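You operate a simulated robot arm through the tools that you are given. There is no shell and no other tool. Be economical: measure what you need, move in short steps, check, and stop when the job is done.

Carry out the task below with a simulated robot arm. There is one attempt and no reset: what you move stays moved.

TASK
Change the type block in the holder from 1 to 2.
Fine: latch it in; the old block goes in the empty end of the white type tray.

It is judged by the outcome, as a careful person would: the job done as asked, and still so three seconds after it is handed in. It fails if anything else is knocked over, pushed out of place, dropped, spilled or broken.

THE ROBOT
A 6-joint arm with a two-finger parallel gripper, fixed in place. Base frame: the origin is at the foot of the arm, x ahead of it, y to its left, z up; the work surface is at about z = 0.804. Lengths are in m, angles in rad, forces in N, time in s.
With the tool pointing down near the work surface it reaches from about 0.26 to 0.68 m from the base axis. Its first joint turns from -1.152 to 1.152 rad. Payload 2.9 kg.
Tool frame: the origin (TCP) lies between the finger pads and is the grasp point; the fingertips stand 0.03 m ahead of it; z points along the fingers, y is the line along which they close. The gripper opens to 0.11 m. The fingers are 0.02 m wide and 0.01 m thick; the gripper's body (0.048 by 0.112 m) begins 0.055 m behind the TCP.
Orientation is that of the tool frame in the base frame, as [roll, pitch, yaw] about the fixed x, y, z axes, in that order (R = Rz(yaw) Ry(pitch) Rx(roll)). With the fingers straight down and closing along the base's y, the tool's x points along the base's -x, its y along +y and its z along -z.

THE INTERFACE
- The arm moves only by the tool drive_tool. Its argument "rows" is one flat list of numbers, 6 for each row, row after row: the shift along the base's x, y, z in m, then the turn, a rotation vector about the base's x, y, z in rad. In form: [tx, ty, tz, wx, wy, wz, tx, ty, tz, wx, wy, wz, ...]. A call has 1 to 8 rows; each row shifts and turns the commanded pose from where the row before left it. "jaw" is the opening in per cent of the stroke, from 0 (shut) to 100 (fully open), set as the call begins (left out, the last holds). A row lasts 0.2 s, in which the tool goes at most 0.05 m and 0.15 rad; a call with a longer step from one row to the next is refused whole, and so is a gripper value outside its range. A pose out of reach is approached as far as the arm can. The call stops where the force on the tool passes 60 N (or 10 N more than at its start, if that is more) or the arm is blocked; 0.2 s more then pass. The fingers move at their own pace (about 0.108 m/s each) and stop on an object; they squeeze with about 25 N. The grip force told is the motor's: it shows also when the fingers shut on nothing. Time passes only in rows, and 0.2 s behind the last, so rows that do not move let the fingers close. It gives the time, the measured TCP pose, the force on the tool (base axes), the opening and the grip force at its end, in the units of the frame above (readings bear some noise).
- Cameras (640 x 400 px; columns grow to the right, rows downward): "scene" is fixed at [0.0892, 0.4426, 1.3912]; the picture's right is [-0.65, -0.76, 0.00], its down [-0.38, 0.32, -0.87] and it looks along [0.66, -0.56, -0.50] (base axes); focal length 311 px, centre (320, 200). "wrist" rides on the gripper at [-0.036, 0, -0.057] in the tool frame; the picture's right is [0.00, -1.00, 0.00], its down [0.97, 0.00, -0.24] and it looks along [0.24, 0.00, 0.97] (tool axes); focal length 218 px, centre (320, 200).
- grab_frame(camera): a new picture of that camera. No time passes.
- probe_pixels(camera, pixels): there is no depth. For up to 12 entries [column, row, z] of the newest picture of that camera ("zoom" is the newest enlarged one), the place [x, y] in the base frame at which the ray of that pixel passes the height z, good to about 0.003 m. No time passes.
- inspect(camera, box): a new picture of the part [left, top, right, bottom] of that camera's present view, enlarged. No time passes.
- hand_in(): hands the job in; it is judged then, once.

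Work in short steps. Measure before you move; look again where a grasp or a placing could have gone wrong, and mend it. You have 80 turns and 34 pictures in all, the two below and enlarged ones among them. Open the gripper and draw the arm clear of the work before you hand the job in, unless the task says otherwise; then end with one line.

The tools are called after "Call:" as name(argument=value, ...) on one line, values as JSON. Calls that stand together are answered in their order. drive_tool: Moves the arm, as the interface text tells. Its arguments: {"type":"object","properties":{"rows":{"type":"array","items":{"type":"number"}},"jaw":{"type":"number"}},"required":["rows"]} The other tools are called the same way: grab_frame (camera) takes a picture; probe_pixels (camera, pixels) gives the place at which the rays of pixels pass given heights; inspect (camera, box) takes an enlarged picture of a part of a camera's view; hand_in () hands the job in.

At the start:

```text
clock: 0.0
ee_pos: [0.3733, -0.0689, 1.1371]
orientation: [3.142, 0.001, 3.141]
contact_force: [0.4, -0.5, -0.7]
grip_width: 0.11
grip_force: 0.0
```

scene: 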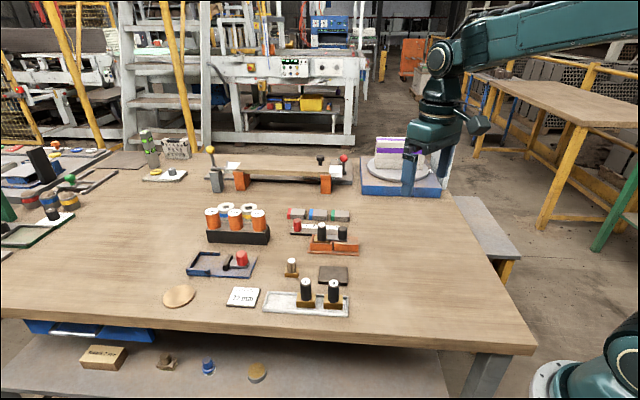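
wrist: 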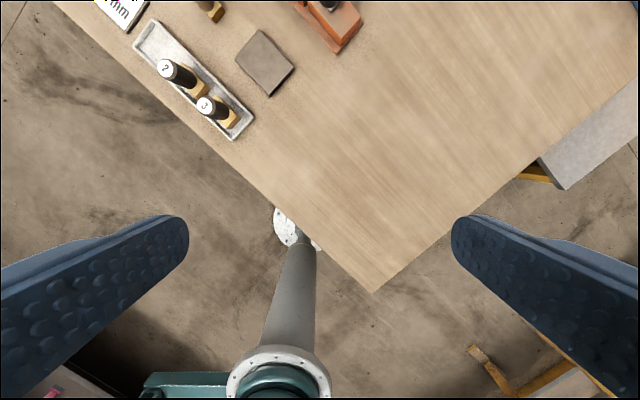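

The scene shows a white tray with two black-handled blocks (about px 306,290 and 334,291) and several candidate holders. I enlarge these areas.

Call:
inspect(camera="scene", box=[170, 230, 370, 330])

Call:
inspect(camera="scene", box=[190, 140, 370, 260])

```text
3.20 times, centred on (270, 280) of scene
```

zoom: 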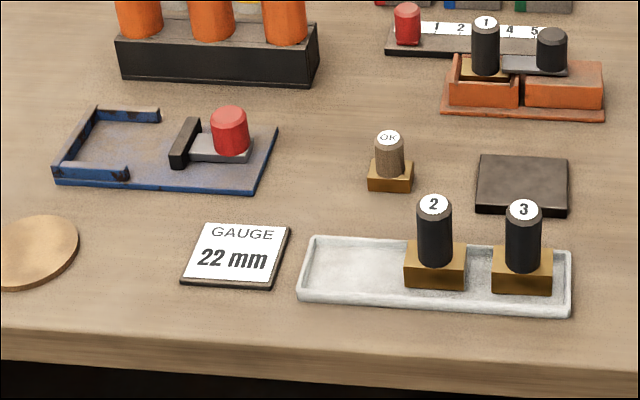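

```text
3.33 times, centred on (280, 200) of scene
```

zoom: 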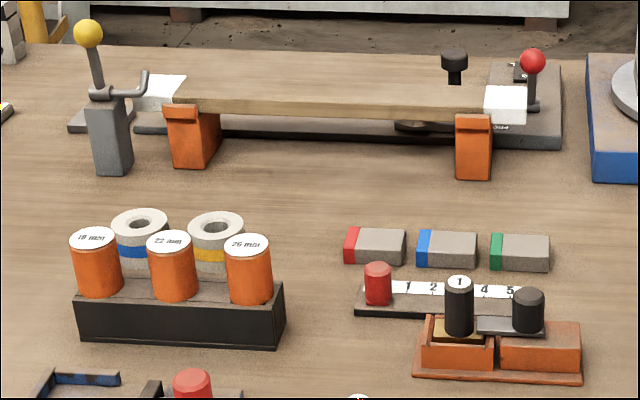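

Holder: orange, with block 1 (scene px 322,225) and a latch with a black knob (342,229). I measure rough positions before moving the wrist camera above.

Call:
probe_pixels(camera="scene", pixels=[[322, 225, 0.87], [342, 229, 0.86], [310, 251, 0.804], [358, 255, 0.804], [306, 283, 0.87], [333, 284, 0.87], [263, 309, 0.804], [348, 317, 0.804], [269, 291, 0.815], [348, 298, 0.815]])

Call:
drive_tool(rows=[0.03, 0.03, 0, 0, 0, 0, 0.03, 0.03, 0, 0, 0, 0, 0.03, 0.03, 0, 0, 0, 0, 0, 0, 0, 0, 0, 0])

Call:
grab_frame(camera="wrist")

```text
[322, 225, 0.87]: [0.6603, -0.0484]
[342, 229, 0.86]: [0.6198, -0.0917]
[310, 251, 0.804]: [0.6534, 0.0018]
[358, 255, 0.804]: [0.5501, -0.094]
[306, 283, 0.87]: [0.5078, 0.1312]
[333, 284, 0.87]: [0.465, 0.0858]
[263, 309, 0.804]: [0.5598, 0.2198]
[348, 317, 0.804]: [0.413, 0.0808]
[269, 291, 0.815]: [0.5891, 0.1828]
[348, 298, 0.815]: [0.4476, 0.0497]
```

```text
clock: 1.0
ee_pos: [0.4635, 0.0218, 1.1366]
orientation: [3.141, -0.001, 3.141]
contact_force: [-0.1, -0.5, -0.4]
grip_width: 0.1099
grip_force: 0.0
```

```text
29 pictures are left
```

wrist: 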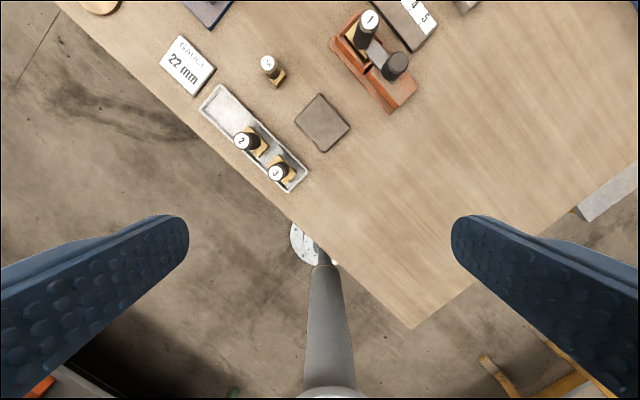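

Now I move the wrist camera nearer the holder.

Call:
drive_tool(rows=[0.04, -0.02, -0.02, 0, 0, 0, 0.04, -0.02, -0.02, 0, 0, 0, 0.04, -0.02, -0.02, 0, 0, 0, 0.04, -0.02, -0.02, 0, 0, 0, 0.02, 0, -0.02, 0, 0, 0, 0, 0, 0, 0, 0, 0])

Call:
grab_frame(camera="wrist")

```text
clock: 2.4
ee_pos: [0.6421, -0.0599, 1.037]
orientation: [-3.141, 0.0, 3.14]
contact_force: [0.3, -1.0, -1.1]
grip_width: 0.1098
grip_force: 0.0
```

```text
28 pictures are left
```

wrist: 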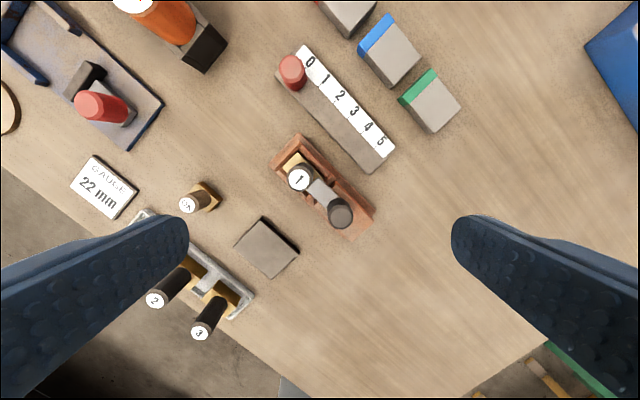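

Call:
inspect(camera="wrist", box=[256, 120, 384, 250])

Call:
inspect(camera="scene", box=[290, 205, 370, 260])

```text
3.08 times, centred on (320, 185) of wrist
```

zoom: 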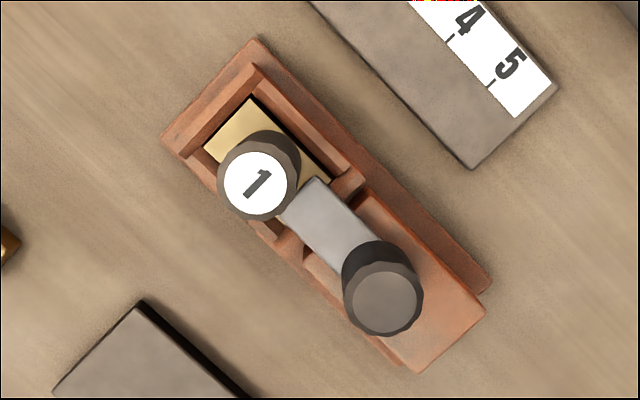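

```text
7.27 times, centred on (330, 232) of scene
```

zoom: 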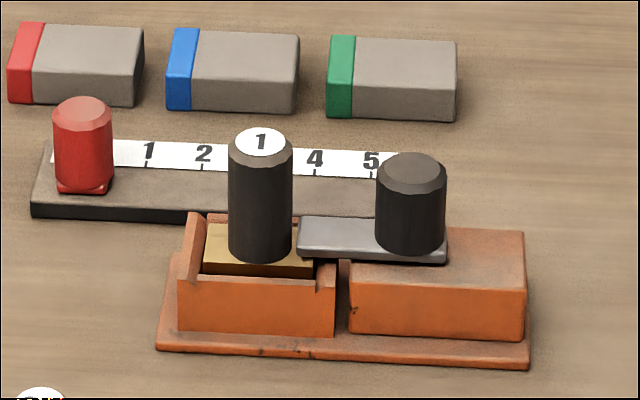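

I triangulate the block-1 handle, latch knob and holder corners from both views.

Call:
probe_pixels(camera="wrist", pixels=[[341, 218, 0.85], [341, 218, 0.87], [299, 180, 0.87], [299, 180, 0.89], [320, 184, 0.835], [301, 133, 0.804], [376, 215, 0.804], [297, 151.5, 0.83], [285.5, 168.5, 0.83]])

Call:
probe_pixels(camera="scene", pixels=[[342.5, 228.1, 0.85], [342.5, 228.1, 0.87], [322, 224, 0.87], [322, 224, 0.89], [317.5, 262, 0.804], [313, 257, 0.804]])

```text
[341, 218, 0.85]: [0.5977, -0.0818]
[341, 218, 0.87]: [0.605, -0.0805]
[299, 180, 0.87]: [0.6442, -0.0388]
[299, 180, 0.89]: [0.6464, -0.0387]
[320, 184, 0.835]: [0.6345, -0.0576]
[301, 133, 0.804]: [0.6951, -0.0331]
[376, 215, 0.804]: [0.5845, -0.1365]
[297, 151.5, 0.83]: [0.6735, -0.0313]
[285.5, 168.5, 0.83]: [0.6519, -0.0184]
```

```text
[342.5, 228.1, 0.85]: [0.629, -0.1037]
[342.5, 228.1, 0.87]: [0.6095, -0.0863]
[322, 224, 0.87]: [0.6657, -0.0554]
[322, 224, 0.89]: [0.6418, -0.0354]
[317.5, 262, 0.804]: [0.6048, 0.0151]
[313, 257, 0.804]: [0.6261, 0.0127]
```

Knob top is near (0.606,-0.081, z≈0.875), handle 1 near (0.646,-0.039, z≈0.887), and the holder axis lies about 43° from x. I turn the tool by +0.75 rad so it closes across the holder, above the knob, then check the alignment.

Call:
drive_tool(rows=[-0.01, -0.005, 0, 0, 0, 0.15, -0.01, -0.005, 0, 0, 0, 0.15, -0.01, -0.005, 0, 0, 0, 0.15, -0.006, -0.006, 0, 0, 0, 0.15, 0, 0, -0.02, 0, 0, 0.15, 0, 0, -0.02, 0, 0, 0, 0, 0, 0, 0, 0, 0])

Call:
grab_frame(camera="wrist")

```text
clock: 4.0
ee_pos: [0.6062, -0.0808, 0.9953]
orientation: [-3.141, 0.001, -2.392]
contact_force: [-0.7, -0.1, -0.4]
grip_width: 0.1099
grip_force: 0.1
```

```text
25 pictures are left
```

wrist: 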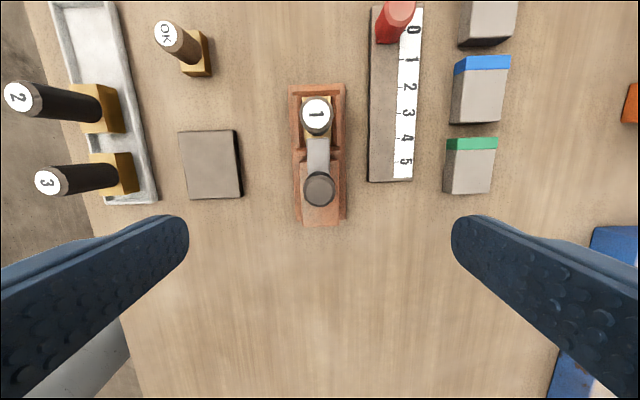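

Call:
inspect(camera="wrist", box=[260, 70, 380, 240])

Call:
probe_pixels(camera="wrist", pixels=[[320, 188, 0.875], [316, 115, 0.887], [319, 160, 0.842], [289, 86, 0.804], [345, 84, 0.804], [294, 224, 0.804], [345, 219, 0.804]])

```text
2.35 times, centred on (320, 155) of wrist
```

zoom: 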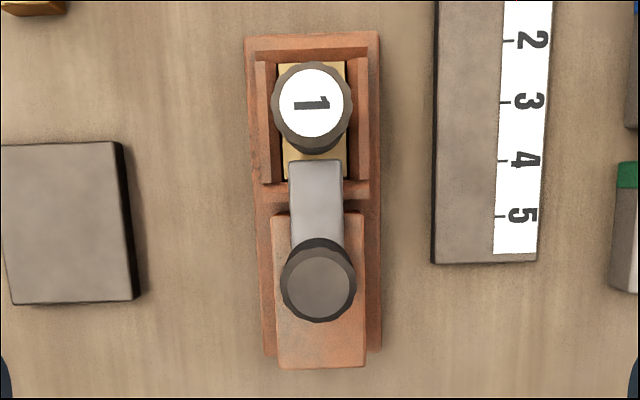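

```text
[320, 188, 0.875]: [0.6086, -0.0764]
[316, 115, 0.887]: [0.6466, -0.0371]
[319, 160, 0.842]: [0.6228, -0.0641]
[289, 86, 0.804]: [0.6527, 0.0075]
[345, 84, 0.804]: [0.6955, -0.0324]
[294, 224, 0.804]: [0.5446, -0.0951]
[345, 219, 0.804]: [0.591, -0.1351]
```

Aligned: holder edges are vertical in view at ~44°. I descend over the knob with the jaw at 55% and fingertips staying above the bar.

Call:
drive_tool(rows=[0, 0.001, -0.04, 0, 0, 0.015, 0, 0.001, -0.04, 0, 0, 0, 0.001, 0, -0.03, 0, 0, 0, 0, 0, -0.008, 0, 0, 0, 0, 0, 0, 0, 0, 0], jaw=55)

Call:
inspect(camera="scene", box=[270, 190, 390, 265])

```text
clock: 5.2
ee_pos: [0.6071, -0.0797, 0.8787]
orientation: [3.139, 0.0, -2.376]
contact_force: [-0.1, -0.1, -0.2]
grip_width: 0.0603
grip_force: 0.1
```

```text
5.33 times, centred on (330, 228) of scene
```

zoom: 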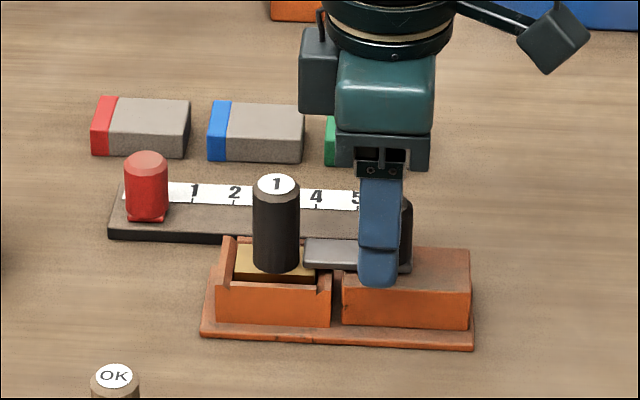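

Fingers flank the knob. Close and draw the latch back along -u in small steps.

Call:
drive_tool(rows=[0, 0, 0, 0, 0, 0, 0, 0, 0, 0, 0, 0, 0, 0, 0, 0, 0, 0], jaw=0)

Call:
drive_tool(rows=[-0.0036, -0.0035, 0, 0, 0, 0, -0.0036, -0.0035, 0, 0, 0, 0, 0, 0, 0, 0, 0, 0])

```text
clock: 6.0
ee_pos: [0.6066, -0.0788, 0.8783]
orientation: [-3.142, 0.001, -2.376]
contact_force: [0.0, -0.3, -2.9]
grip_width: 0.0272
grip_force: 44.5
```

```text
clock: 6.8
ee_pos: [0.6002, -0.0861, 0.8788]
orientation: [-3.141, -0.001, -2.378]
contact_force: [5.4, -5.1, -5.2]
grip_width: 0.0274
grip_force: 44.9
```

Call:
inspect(camera="scene", box=[270, 190, 390, 265])

```text
5.33 times, centred on (330, 228) of scene
```

zoom: 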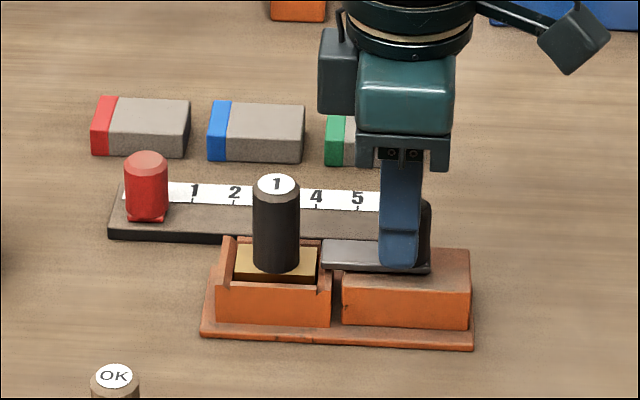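

The latch slides straight, and its tip is just about at the block's edge. I draw it back further, watching the force.

Call:
drive_tool(rows=[-0.0036, -0.0035, 0, 0, 0, 0, -0.0036, -0.0035, 0, 0, 0, 0, 0, 0, 0, 0, 0, 0])

Call:
drive_tool(rows=[-0.0022, -0.0021, 0, 0, 0, 0, -0.0022, -0.0021, 0, 0, 0, 0, 0, 0, 0, 0, 0, 0])

```text
clock: 7.6
ee_pos: [0.593, -0.0931, 0.8793]
orientation: [-3.14, -0.001, -2.377]
contact_force: [5.3, -4.4, -1.8]
grip_width: 0.0271
grip_force: 44.3
```

```text
clock: 8.4
ee_pos: [0.5896, -0.0956, 0.8801]
orientation: [-3.14, 0.004, -2.375]
contact_force: [19.0, -1.3, -8.0]
grip_width: 0.0271
grip_force: 44.9
```

The rising force shows the latch's end stop (~0.023 m travel). Release and lift.

Call:
drive_tool(rows=[0.001, 0.001, 0, 0, 0, 0, 0, 0, 0, 0, 0, 0, 0, 0, 0.03, 0, 0, 0, 0, 0, 0.04, 0, 0, 0, 0, 0, 0.04, 0, 0, 0, 0.0, 0.0, 0, 0, 0, 0], jaw=55)

Call:
inspect(camera="wrist", box=[240, 30, 400, 220])

Call:
inspect(camera="scene", box=[270, 190, 390, 265])

```text
clock: 9.8
ee_pos: [0.5895, -0.0949, 0.9884]
orientation: [-3.141, 0.0, -2.378]
contact_force: [-0.5, 0.1, -0.8]
grip_width: 0.0602
grip_force: 0.0
```

```text
2.11 times, centred on (320, 125) of wrist
```

zoom: 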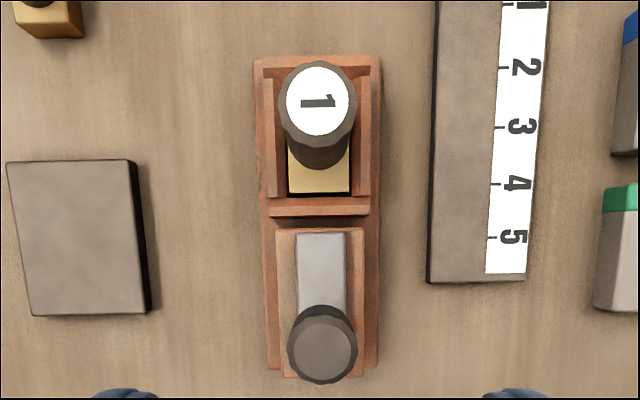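

```text
5.33 times, centred on (330, 228) of scene
```

zoom: 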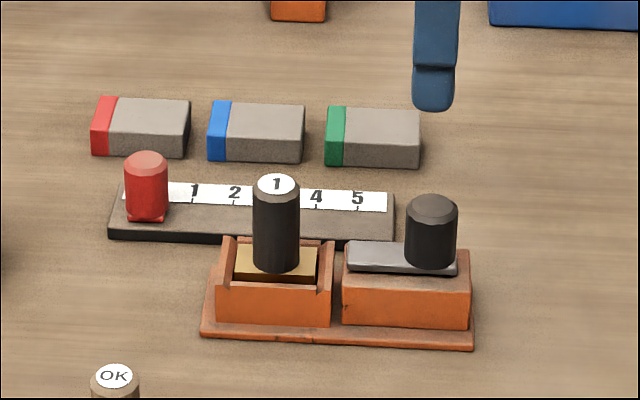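

The latch is clear of the block. Move above handle 1 at about (0.646,-0.038).

Call:
drive_tool(rows=[0.028, 0.028, 0, 0, 0, 0, 0.0285, 0.029, 0, 0, 0, 0, 0, 0, 0, 0, 0, 0])

Call:
grab_frame(camera="wrist")

```text
clock: 10.6
ee_pos: [0.6457, -0.0383, 0.99]
orientation: [-3.141, -0.001, -2.376]
contact_force: [-0.7, -0.1, -0.6]
grip_width: 0.0606
grip_force: 0.1
```

```text
19 pictures are left
```

wrist: 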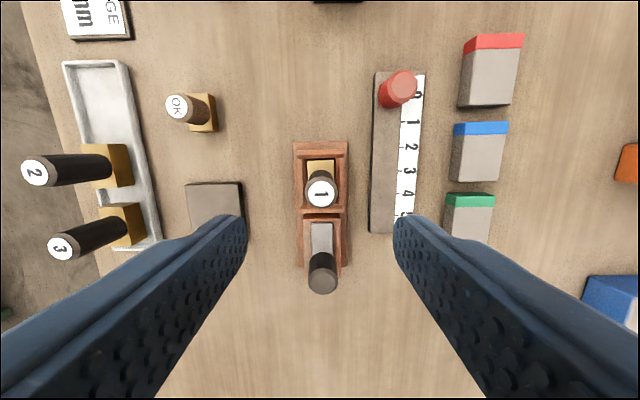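

Call:
probe_pixels(camera="wrist", pixels=[[321, 189, 0.887], [65, 65, 0.812], [130, 62, 0.812], [158, 240, 0.812], [117, 247, 0.812], [36, 172, 0.875], [36, 172, 0.885], [62, 245, 0.875], [62, 245, 0.885]])

Call:
drive_tool(rows=[0, 0, -0.04, 0, 0, 0, 0, 0, -0.04, 0, 0, 0, 0, 0, -0.031, 0, 0, 0, 0, 0, 0, 0, 0, 0])

```text
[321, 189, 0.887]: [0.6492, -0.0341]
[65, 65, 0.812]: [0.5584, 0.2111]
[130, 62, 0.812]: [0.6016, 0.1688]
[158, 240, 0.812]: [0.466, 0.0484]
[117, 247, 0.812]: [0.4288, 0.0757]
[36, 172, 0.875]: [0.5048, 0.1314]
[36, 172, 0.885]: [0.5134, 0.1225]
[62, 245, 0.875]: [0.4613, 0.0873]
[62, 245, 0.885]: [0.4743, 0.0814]
```

```text
clock: 11.6
ee_pos: [0.6451, -0.0381, 0.8768]
orientation: [3.141, 0.0, -2.377]
contact_force: [0.0, 0.0, -0.8]
grip_width: 0.0606
grip_force: 0.0
```

Handle centre is read at (0.649,-0.034), so I shift 3 mm along u and close.

Call:
drive_tool(rows=[0.002, 0.002, 0, 0, 0, 0, 0, 0, 0, 0, 0, 0])

Call:
drive_tool(rows=[0, 0, 0, 0, 0, 0, 0, 0, 0, 0, 0, 0, 0, 0, 0, 0, 0, 0], jaw=0)

Call:
drive_tool(rows=[0, 0, 0.01, 0, 0, 0, 0, 0, 0.01, 0, 0, 0, 0, 0, 0, 0, 0, 0])

Call:
inspect(camera="scene", box=[270, 190, 390, 265])

```text
clock: 12.2
ee_pos: [0.6478, -0.0372, 0.8779]
orientation: [3.141, -0.001, -2.378]
contact_force: [-0.9, 0.2, -0.3]
grip_width: 0.0605
grip_force: 0.1
```

```text
clock: 13.0
ee_pos: [0.6474, -0.036, 0.8779]
orientation: [3.141, 0.001, -2.38]
contact_force: [0.1, 0.0, 1.1]
grip_width: 0.0252
grip_force: 25.2
```

```text
clock: 13.8
ee_pos: [0.6478, -0.0369, 0.8981]
orientation: [-3.141, 0.0, -2.377]
contact_force: [0.0, 1.1, -2.4]
grip_width: 0.0254
grip_force: 24.8
```

```text
5.33 times, centred on (330, 228) of scene
```

zoom: 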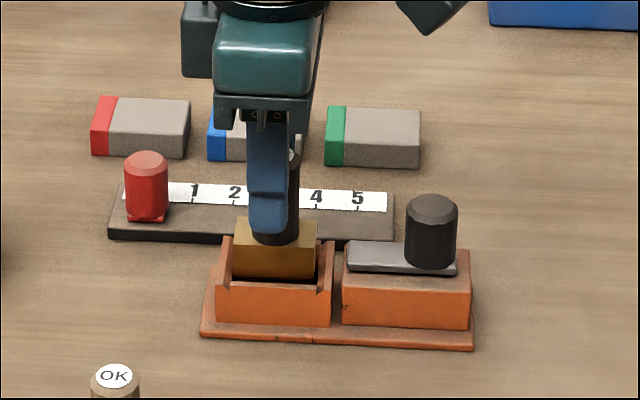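

Block 1 is up and out (grasp TCP 0.6476,-0.0363,0.878). Raise it, and carry it near the tray's empty end, staying beside it for a look.

Call:
drive_tool(rows=[0, 0, 0.04, 0, 0, 0, 0, 0, 0.04, 0, 0, 0, -0.01, 0.025, 0.02, 0, 0, 0, -0.02, 0.04, 0, 0, 0, 0, -0.02, 0.04, 0, 0, 0, 0, -0.02, 0.04, 0, 0, 0, 0, -0.01, 0.01, 0, 0, 0, 0, 0, 0, 0, 0, 0, 0])

Call:
grab_frame(camera="wrist")

```text
clock: 15.6
ee_pos: [0.568, 0.1186, 0.9981]
orientation: [3.141, -0.002, -2.378]
contact_force: [0.4, 0.6, -1.7]
grip_width: 0.0255
grip_force: 24.8
```

```text
17 pictures are left
```

wrist: 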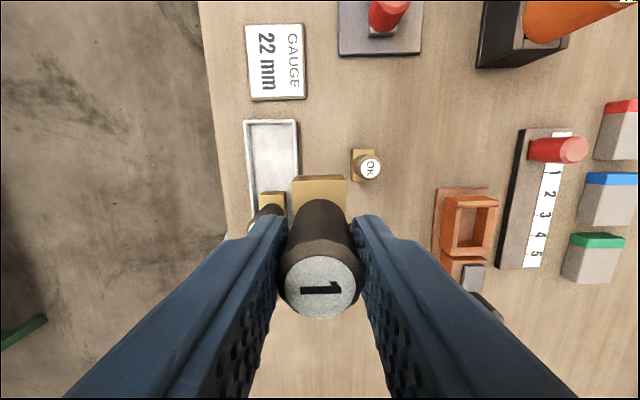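

Call:
inspect(camera="wrist", box=[220, 100, 360, 230])

Call:
inspect(camera="scene", box=[250, 250, 360, 330])

Call:
probe_pixels(camera="wrist", pixels=[[245, 121, 0.813], [298, 119, 0.813], [252, 128, 0.808], [293, 126, 0.808], [250, 214, 0.813], [260, 192, 0.83], [286, 192, 0.83]])

```text
3.08 times, centred on (290, 165) of wrist
```

zoom: 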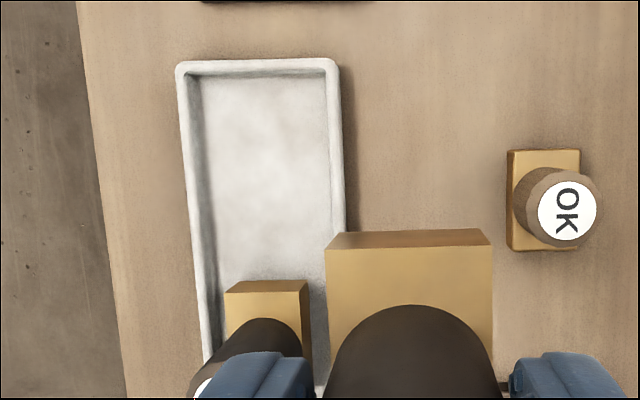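

```text
5.00 times, centred on (305, 290) of scene
```

zoom: 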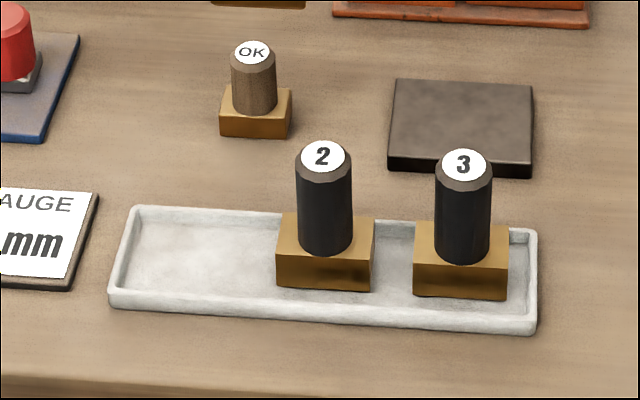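

```text
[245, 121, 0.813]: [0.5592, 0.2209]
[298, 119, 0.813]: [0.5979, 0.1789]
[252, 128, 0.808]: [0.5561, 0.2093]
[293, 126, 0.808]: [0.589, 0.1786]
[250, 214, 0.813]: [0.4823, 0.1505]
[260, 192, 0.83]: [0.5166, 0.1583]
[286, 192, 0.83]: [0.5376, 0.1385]
```

The tray's empty inner end is centred near (0.5725,0.194), and block 2's edge is at (0.527,0.148). The target for block 1 is (0.552,0.1745). Move over it and lower partway.

Call:
drive_tool(rows=[-0.0079, 0.028, 0, 0, 0, 0, -0.0078, 0.028, 0, 0, 0, 0, 0, 0, -0.04, 0, 0, 0, 0, 0, -0.04, 0, 0, 0, 0, 0, -0.03, 0, 0, 0, 0, 0, 0, 0, 0, 0])

Call:
inspect(camera="scene", box=[240, 240, 360, 325])

```text
clock: 17.0
ee_pos: [0.5523, 0.1759, 0.887]
orientation: [-3.141, 0.0, -2.377]
contact_force: [0.1, 1.1, -1.8]
grip_width: 0.0255
grip_force: 24.4
```

```text
4.71 times, centred on (300, 282) of scene
```

zoom: 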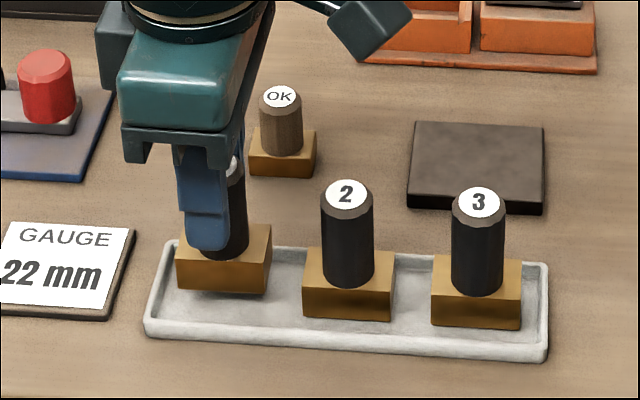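

Call:
drive_tool(rows=[0, 0, -0.004, 0, 0, 0, 0, 0, -0.004, 0, 0, 0, 0, 0, 0, 0, 0, 0])

Call:
drive_tool(rows=[0, 0, -0.003, 0, 0, 0, 0, 0, 0, 0, 0, 0])

Call:
inspect(camera="scene", box=[240, 240, 360, 325])

```text
clock: 17.8
ee_pos: [0.5527, 0.1751, 0.8798]
orientation: [3.141, 0.0, -2.376]
contact_force: [0.0, -0.5, -2.1]
grip_width: 0.0254
grip_force: 25.0
```

```text
clock: 18.4
ee_pos: [0.5526, 0.1748, 0.8764]
orientation: [3.141, 0.002, -2.377]
contact_force: [-0.4, 0.0, -1.5]
grip_width: 0.0254
grip_force: 24.9
```

```text
4.71 times, centred on (300, 282) of scene
```

zoom: 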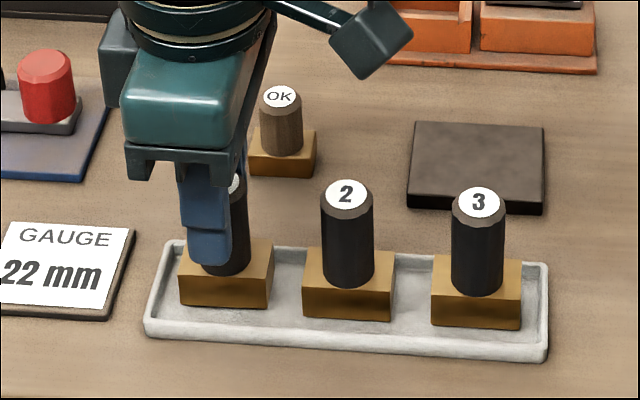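

No contact yet; I keep lowering in 2 mm steps.

Call:
drive_tool(rows=[0, 0, -0.002, 0, 0, 0, 0, 0, 0, 0, 0, 0])

Call:
drive_tool(rows=[0, 0, -0.002, 0, 0, 0, 0, 0, 0, 0, 0, 0])

Call:
drive_tool(rows=[0, 0, -0.002, 0, 0, 0, 0, 0, 0, 0, 0, 0])

```text
clock: 19.0
ee_pos: [0.5525, 0.1742, 0.875]
orientation: [3.141, 0.0, -2.377]
contact_force: [-1.2, -0.4, 5.5]
grip_width: 0.0251
grip_force: 25.1
```

```text
clock: 19.6
ee_pos: [0.5529, 0.1743, 0.8747]
orientation: [-3.139, 0.002, -2.377]
contact_force: [-7.1, -0.3, 23.7]
grip_width: 0.0255
grip_force: 25.4
```

```text
clock: 20.2
ee_pos: [0.5535, 0.1745, 0.8717]
orientation: [-3.139, 0.005, -2.377]
contact_force: [1.6, 3.3, 23.1]
grip_width: 0.0253
grip_force: 24.9
```

It touched down at z≈0.875. Release and lift straight up.

Call:
drive_tool(rows=[0, 0, 0.002, 0, 0, 0, 0, 0, 0, 0, 0, 0, 0, 0, 0, 0, 0, 0], jaw=55)

Call:
drive_tool(rows=[0, 0, 0.03, 0, 0, 0, 0, 0, 0.04, 0, 0, 0, 0, 0, 0.04, 0, 0, 0, -0.022, -0.0215, 0, 0, 0, 0, -0.022, -0.0215, 0, 0, 0, 0, 0, 0, 0, 0, 0, 0])

Call:
grab_frame(camera="wrist")

Call:
inspect(camera="scene", box=[240, 240, 360, 325])

```text
clock: 21.0
ee_pos: [0.5512, 0.1746, 0.8729]
orientation: [3.142, -0.002, -2.377]
contact_force: [-0.1, -0.3, 0.9]
grip_width: 0.0604
grip_force: 0.0
```

```text
clock: 22.4
ee_pos: [0.5094, 0.1312, 0.9824]
orientation: [-3.14, -0.003, -2.377]
contact_force: [0.2, -0.3, 0.9]
grip_width: 0.061
grip_force: 0.0
```

```text
12 pictures are left
```

wrist: 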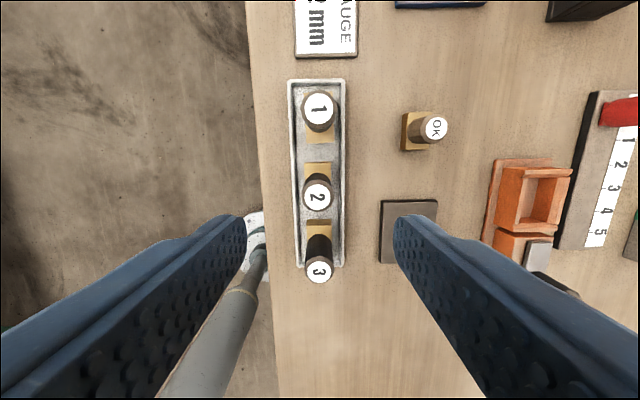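

```text
4.71 times, centred on (300, 282) of scene
```

zoom: 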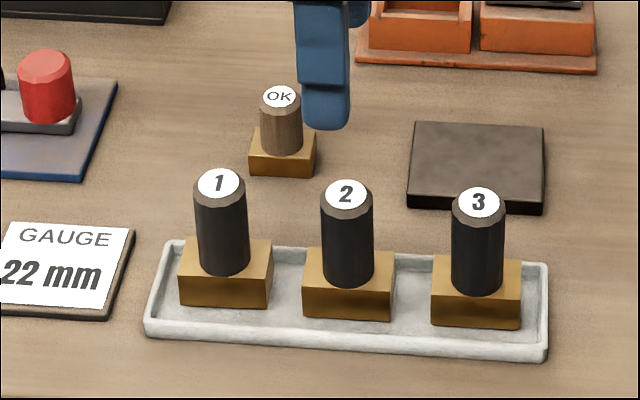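

Block 1 sits flat in the tray. Now I locate handle 2 (px 316.5,197).

Call:
probe_pixels(camera="wrist", pixels=[[316.5, 197, 0.884], [319, 109, 0.884], [305, 164, 0.838], [329.5, 164, 0.838], [307, 128, 0.838], [335, 142, 0.838], [306, 221, 0.838], [331, 220, 0.838]])

```text
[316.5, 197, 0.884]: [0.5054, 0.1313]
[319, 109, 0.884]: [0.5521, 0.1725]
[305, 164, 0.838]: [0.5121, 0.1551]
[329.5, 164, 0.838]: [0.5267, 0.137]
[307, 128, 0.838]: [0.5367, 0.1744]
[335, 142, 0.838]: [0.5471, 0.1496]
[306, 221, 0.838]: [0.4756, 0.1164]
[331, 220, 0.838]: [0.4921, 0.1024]
```

Relative to block 1's known position, handle 2 should be gripped at about (0.5053,0.1334, z 0.875). Descend and grip.

Call:
drive_tool(rows=[-0.0041, 0.0022, 0, 0, 0, 0, 0, 0, -0.04, 0, 0, 0, 0, 0, -0.04, 0, 0, 0, 0, 0, -0.0275, 0, 0, 0, 0, 0, 0, 0, 0, 0])

Call:
drive_tool(rows=[0, 0, 0, 0, 0, 0, 0, 0, 0, 0, 0, 0, 0, 0, 0, 0, 0, 0], jaw=0)

Call:
inspect(camera="scene", box=[240, 240, 360, 325])

```text
clock: 23.6
ee_pos: [0.5024, 0.1329, 0.8759]
orientation: [-3.141, 0.001, -2.376]
contact_force: [-0.7, 0.1, 0.7]
grip_width: 0.0606
grip_force: 0.1
```

```text
clock: 24.4
ee_pos: [0.5027, 0.1332, 0.8755]
orientation: [-3.141, 0.0, -2.379]
contact_force: [-0.4, 0.0, 1.0]
grip_width: 0.0254
grip_force: 24.9
```

```text
4.71 times, centred on (300, 282) of scene
```

zoom: 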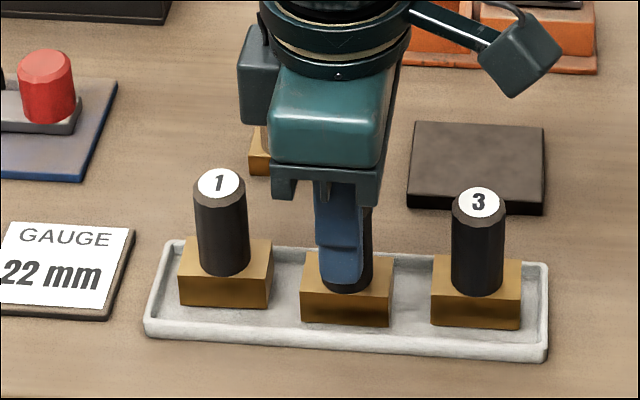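

Block 2 is gripped, with the TCP a little (~2–3 mm) further toward -u on it than with block 1. Lift and carry toward the holder at z≈1.0.

Call:
drive_tool(rows=[0, 0, 0.03, 0, 0, 0, 0, 0, 0.045, 0, 0, 0, 0, 0, 0.045, 0, 0, 0, 0, 0, 0, 0, 0, 0])

Call:
drive_tool(rows=[0.0286, -0.0343, 0, 0, 0, 0, 0.0286, -0.0343, 0, 0, 0, 0, 0.0286, -0.0343, 0, 0, 0, 0, 0.0286, -0.0343, 0, 0, 0, 0, 0.0286, -0.0343, 0, 0, 0, 0, 0, 0, 0, 0, 0, 0])

Call:
drive_tool(rows=[0, 0, -0.04, 0, 0, 0, 0, 0, -0.035, 0, 0, 0, 0, 0, -0.01, 0, 0, 0, 0, 0, 0, 0, 0, 0])

Call:
inspect(camera="scene", box=[270, 190, 390, 265])

```text
clock: 25.4
ee_pos: [0.5037, 0.1336, 0.9955]
orientation: [3.141, 0.0, -2.377]
contact_force: [-0.8, -0.4, -2.6]
grip_width: 0.0255
grip_force: 24.9
```

```text
clock: 26.8
ee_pos: [0.6465, -0.0386, 0.9956]
orientation: [3.14, -0.002, -2.378]
contact_force: [-0.3, 1.0, -2.0]
grip_width: 0.025
grip_force: 24.9
```

```text
clock: 27.8
ee_pos: [0.6462, -0.0386, 0.9096]
orientation: [-3.141, 0.0, -2.377]
contact_force: [-0.6, 0.4, -1.4]
grip_width: 0.0254
grip_force: 25.2
```

```text
5.33 times, centred on (330, 228) of scene
```

zoom: 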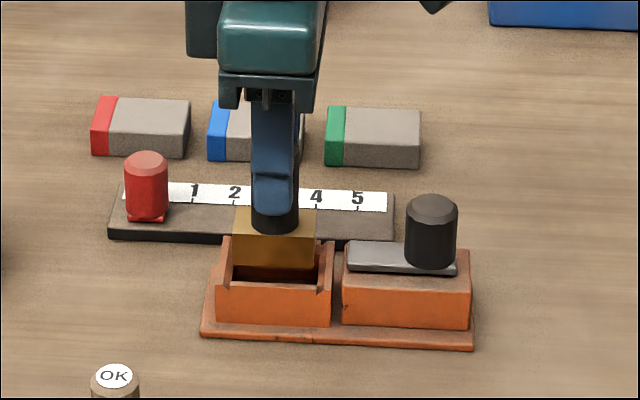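

Block 2's edges (columns 233–314) match where block 1 sat above the pocket. Lower into the pocket with small steps.

Call:
drive_tool(rows=[-0.0003, 0, -0.006, 0, 0, 0, 0, 0, -0.006, 0, 0, 0, 0, 0, 0, 0, 0, 0])

Call:
inspect(camera="scene", box=[270, 190, 390, 265])

```text
clock: 28.6
ee_pos: [0.6459, -0.0385, 0.8976]
orientation: [3.14, 0.0, -2.377]
contact_force: [-0.9, 0.0, -1.2]
grip_width: 0.0253
grip_force: 25.1
```

```text
5.33 times, centred on (330, 228) of scene
```

zoom: 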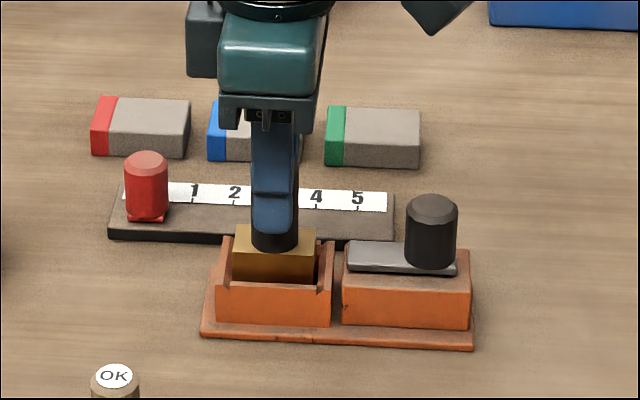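

Block 2 is starting into the pocket about 1 mm too far toward +u; I correct by that and continue.

Call:
drive_tool(rows=[-0.0007, -0.0007, -0.003, 0, 0, 0, 0, 0, -0.004, 0, 0, 0, 0, 0, 0, 0, 0, 0])

Call:
drive_tool(rows=[0, 0, -0.004, 0, 0, 0, 0, 0, -0.004, 0, 0, 0, 0, 0, 0, 0, 0, 0])

```text
clock: 29.4
ee_pos: [0.6458, -0.0399, 0.891]
orientation: [3.142, 0.0, -2.378]
contact_force: [0.0, 0.3, -1.5]
grip_width: 0.0253
grip_force: 25.6
```

```text
clock: 30.2
ee_pos: [0.6451, -0.0384, 0.8835]
orientation: [-3.14, 0.004, -2.377]
contact_force: [-2.4, 0.1, 7.5]
grip_width: 0.0253
grip_force: 25.0
```

Call:
inspect(camera="scene", box=[290, 205, 370, 260])

```text
7.27 times, centred on (330, 232) of scene
```

zoom: 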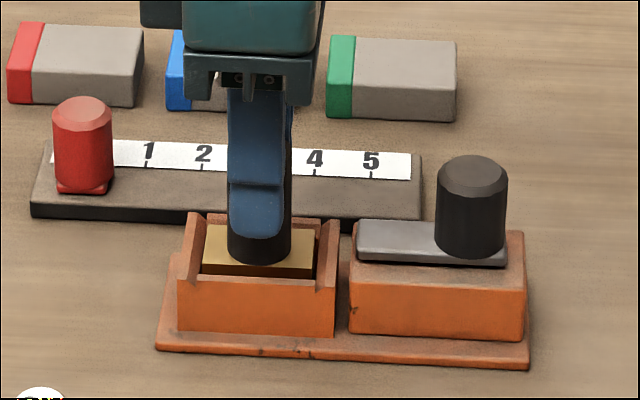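

The block appears at the same height as block 1 originally did (top edge ~263, bottom ~277). One more small press confirms seating.

Call:
drive_tool(rows=[0, 0, -0.002, 0, 0, 0, 0, 0, 0, 0, 0, 0])

Call:
drive_tool(rows=[0, 0, 0.001, 0, 0, 0, 0, 0, 0, 0, 0, 0, 0, 0, 0, 0, 0, 0], jaw=55)

Call:
drive_tool(rows=[0, 0, 0.03, 0, 0, 0, 0, 0, 0.04, 0, 0, 0, 0, 0, 0.04, 0, 0, 0, -0.0195, -0.0195, 0, 0, 0, 0, -0.0195, -0.0195, 0, 0, 0, 0, -0.01, -0.01, 0, 0, 0, 0, 0, 0, 0, 0, 0, 0])

Call:
inspect(camera="scene", box=[290, 205, 370, 260])

Call:
inspect(camera="wrist", box=[240, 30, 400, 220])

```text
clock: 30.8
ee_pos: [0.6462, -0.0386, 0.8835]
orientation: [-3.138, 0.003, -2.378]
contact_force: [-8.2, 1.3, 22.3]
grip_width: 0.0256
grip_force: 24.6
```

```text
clock: 31.6
ee_pos: [0.646, -0.0386, 0.8832]
orientation: [3.141, 0.001, -2.377]
contact_force: [0.1, 0.1, 0.2]
grip_width: 0.0604
grip_force: 0.1
```

```text
clock: 33.2
ee_pos: [0.5975, -0.0879, 0.9936]
orientation: [-3.141, 0.0, -2.377]
contact_force: [0.4, -0.1, -0.4]
grip_width: 0.0606
grip_force: 0.2
```

```text
7.27 times, centred on (330, 232) of scene
```

zoom: 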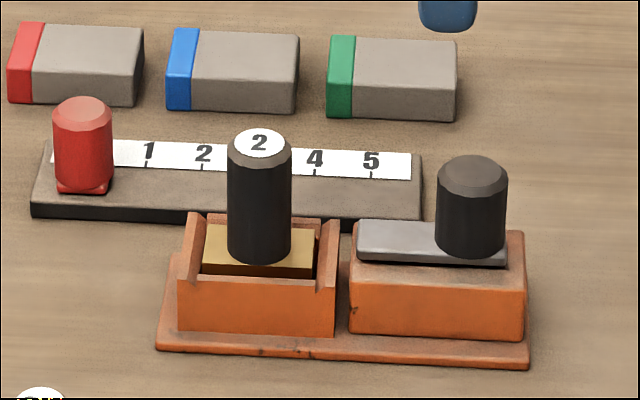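

```text
2.11 times, centred on (320, 125) of wrist
```

zoom: 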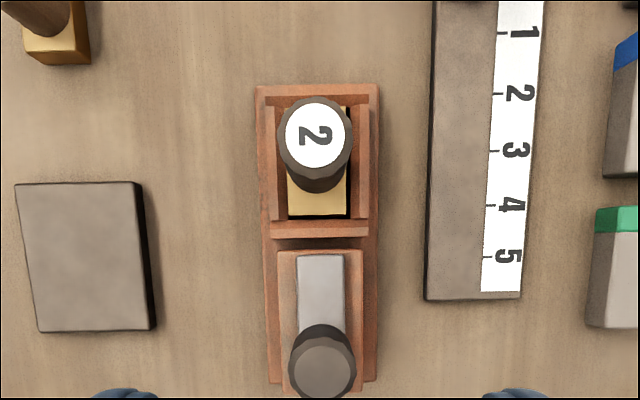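

Block 2 is seated exactly as block 1 was. Now I grip the latch knob at (0.5895,-0.0953).

Call:
drive_tool(rows=[-0.008, -0.0074, 0, 0, 0, 0, 0, 0, -0.04, 0, 0, 0, 0, 0, -0.04, 0, 0, 0, 0, 0, -0.034, 0, 0, 0, 0, 0, 0, 0, 0, 0])

Call:
drive_tool(rows=[0, 0, 0, 0, 0, 0, 0, 0, 0, 0, 0, 0, 0, 0, 0, 0, 0, 0], jaw=0)

Call:
drive_tool(rows=[0.0036, 0.0034, 0, 0, 0, 0, 0.0036, 0.0034, 0, 0, 0, 0, 0.0036, 0.0034, 0, 0, 0, 0, 0, 0, 0, 0, 0, 0])

```text
clock: 34.4
ee_pos: [0.5886, -0.0959, 0.8789]
orientation: [3.141, 0.001, -2.377]
contact_force: [-0.7, 0.5, -0.2]
grip_width: 0.0603
grip_force: 0.0
```

```text
clock: 35.2
ee_pos: [0.5893, -0.0968, 0.8769]
orientation: [-3.141, 0.0, -2.379]
contact_force: [9.2, -5.6, -4.7]
grip_width: 0.027
grip_force: 44.5
```

```text
clock: 36.2
ee_pos: [0.6004, -0.0841, 0.8777]
orientation: [-3.141, 0.001, -2.379]
contact_force: [7.9, -7.7, -4.5]
grip_width: 0.0269
grip_force: 45.2
```

Sliding well; push the remaining ~8–9 mm toward the latched position (0.607,-0.079).

Call:
drive_tool(rows=[0.0025, 0.0024, 0, 0, 0, 0, 0.0025, 0.0024, 0, 0, 0, 0, 0, 0, 0, 0, 0, 0])

Call:
drive_tool(rows=[0.0015, 0.0014, 0, 0, 0, 0, 0, 0, 0, 0, 0, 0])

Call:
inspect(camera="scene", box=[290, 205, 370, 260])

```text
clock: 37.0
ee_pos: [0.6051, -0.0793, 0.878]
orientation: [-3.141, -0.001, -2.377]
contact_force: [8.7, -8.1, -5.9]
grip_width: 0.0272
grip_force: 45.3
```

```text
clock: 37.6
ee_pos: [0.6069, -0.0784, 0.8782]
orientation: [-3.142, -0.001, -2.377]
contact_force: [5.9, -10.5, -7.3]
grip_width: 0.0271
grip_force: 45.0
```

```text
7.27 times, centred on (330, 232) of scene
```

zoom: 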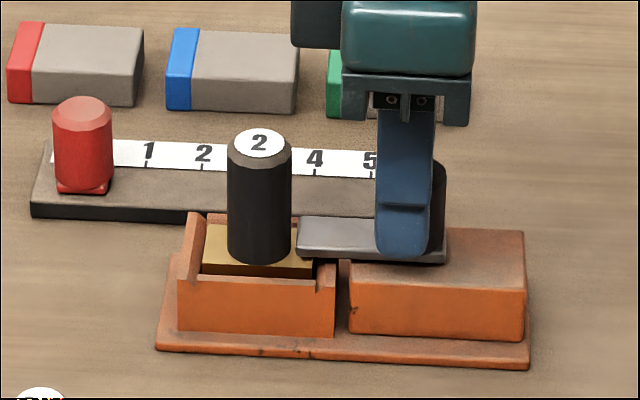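

The bar tip (column 297) matches the original latched position. One 1.5 mm nudge tests for the stop.

Call:
drive_tool(rows=[0.0011, 0.001, 0, 0, 0, 0, 0, 0, 0, 0, 0, 0])

```text
clock: 38.2
ee_pos: [0.6079, -0.0789, 0.8772]
orientation: [3.139, -0.001, -2.383]
contact_force: [-5.1, -15.9, -2.8]
grip_width: 0.0272
grip_force: 45.0
```

The reaction along -u rose to ~15 N, so the latch is at its stop. Release, lift and draw clear.

Call:
drive_tool(rows=[0, 0, 0, 0, 0, 0, 0, 0, 0, 0, 0, 0, 0, 0, 0.03, 0, 0, 0, 0, 0, 0.04, 0, 0, 0, 0, 0, 0.04, 0, 0, 0, -0.03, 0, 0.03, 0, 0, 0, -0.04, -0.02, 0.03, 0, 0, 0, -0.04, -0.02, 0.02, 0, 0, 0], jaw=55)

Call:
grab_frame(camera="scene")

Call:
inspect(camera="scene", box=[220, 200, 380, 325])

```text
refused: row 7 steps farther than a row can; nothing moved
```

```text
3 pictures are left
```

scene: 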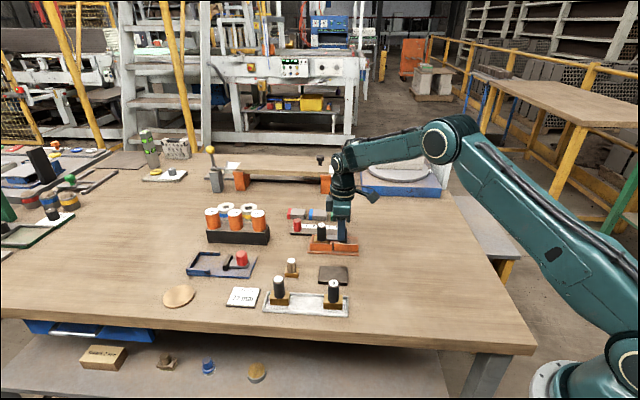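

```text
3.20 times, centred on (300, 262) of scene
```

zoom: 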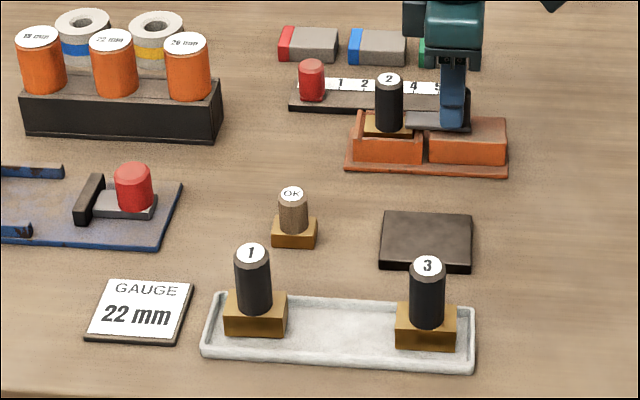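

The call was refused for step size, so I repeat it with smaller steps.

Call:
drive_tool(rows=[0, 0, 0, 0, 0, 0, 0, 0, 0, 0, 0, 0, 0, 0, 0.03, 0, 0, 0, 0, 0, 0.04, 0, 0, 0, 0, 0, 0.04, 0, 0, 0, -0.03, 0, 0.03, 0, 0, 0, -0.03, -0.02, 0.02, 0, 0, 0, -0.03, -0.02, 0.02, 0, 0, 0], jaw=55)

Call:
inspect(camera="scene", box=[290, 205, 370, 260])

```text
clock: 40.0
ee_pos: [0.5173, -0.1184, 1.0587]
orientation: [-3.14, 0.0, -2.376]
contact_force: [1.1, -0.1, 0.2]
grip_width: 0.0603
grip_force: 0.0
```

```text
7.27 times, centred on (330, 232) of scene
```

zoom: 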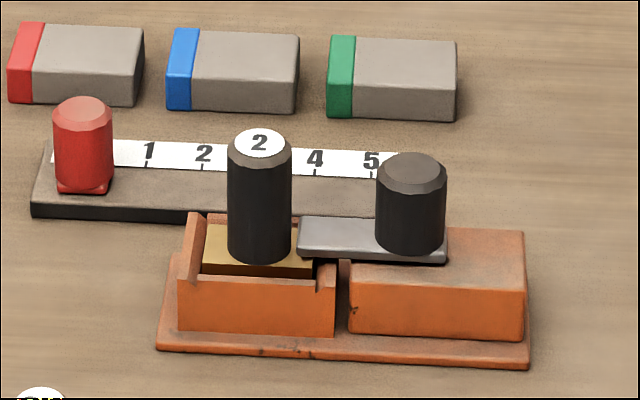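

Block 2 is seated and latched, block 1 is in the empty end of the tray, and the arm is clear with the gripper open.

Call:
hand_in()

```text
The job is handed in.
```

Type block 2 is now latched in the holder, block 1 is in the previously empty end of the white tray, and nothing else was disturbed.
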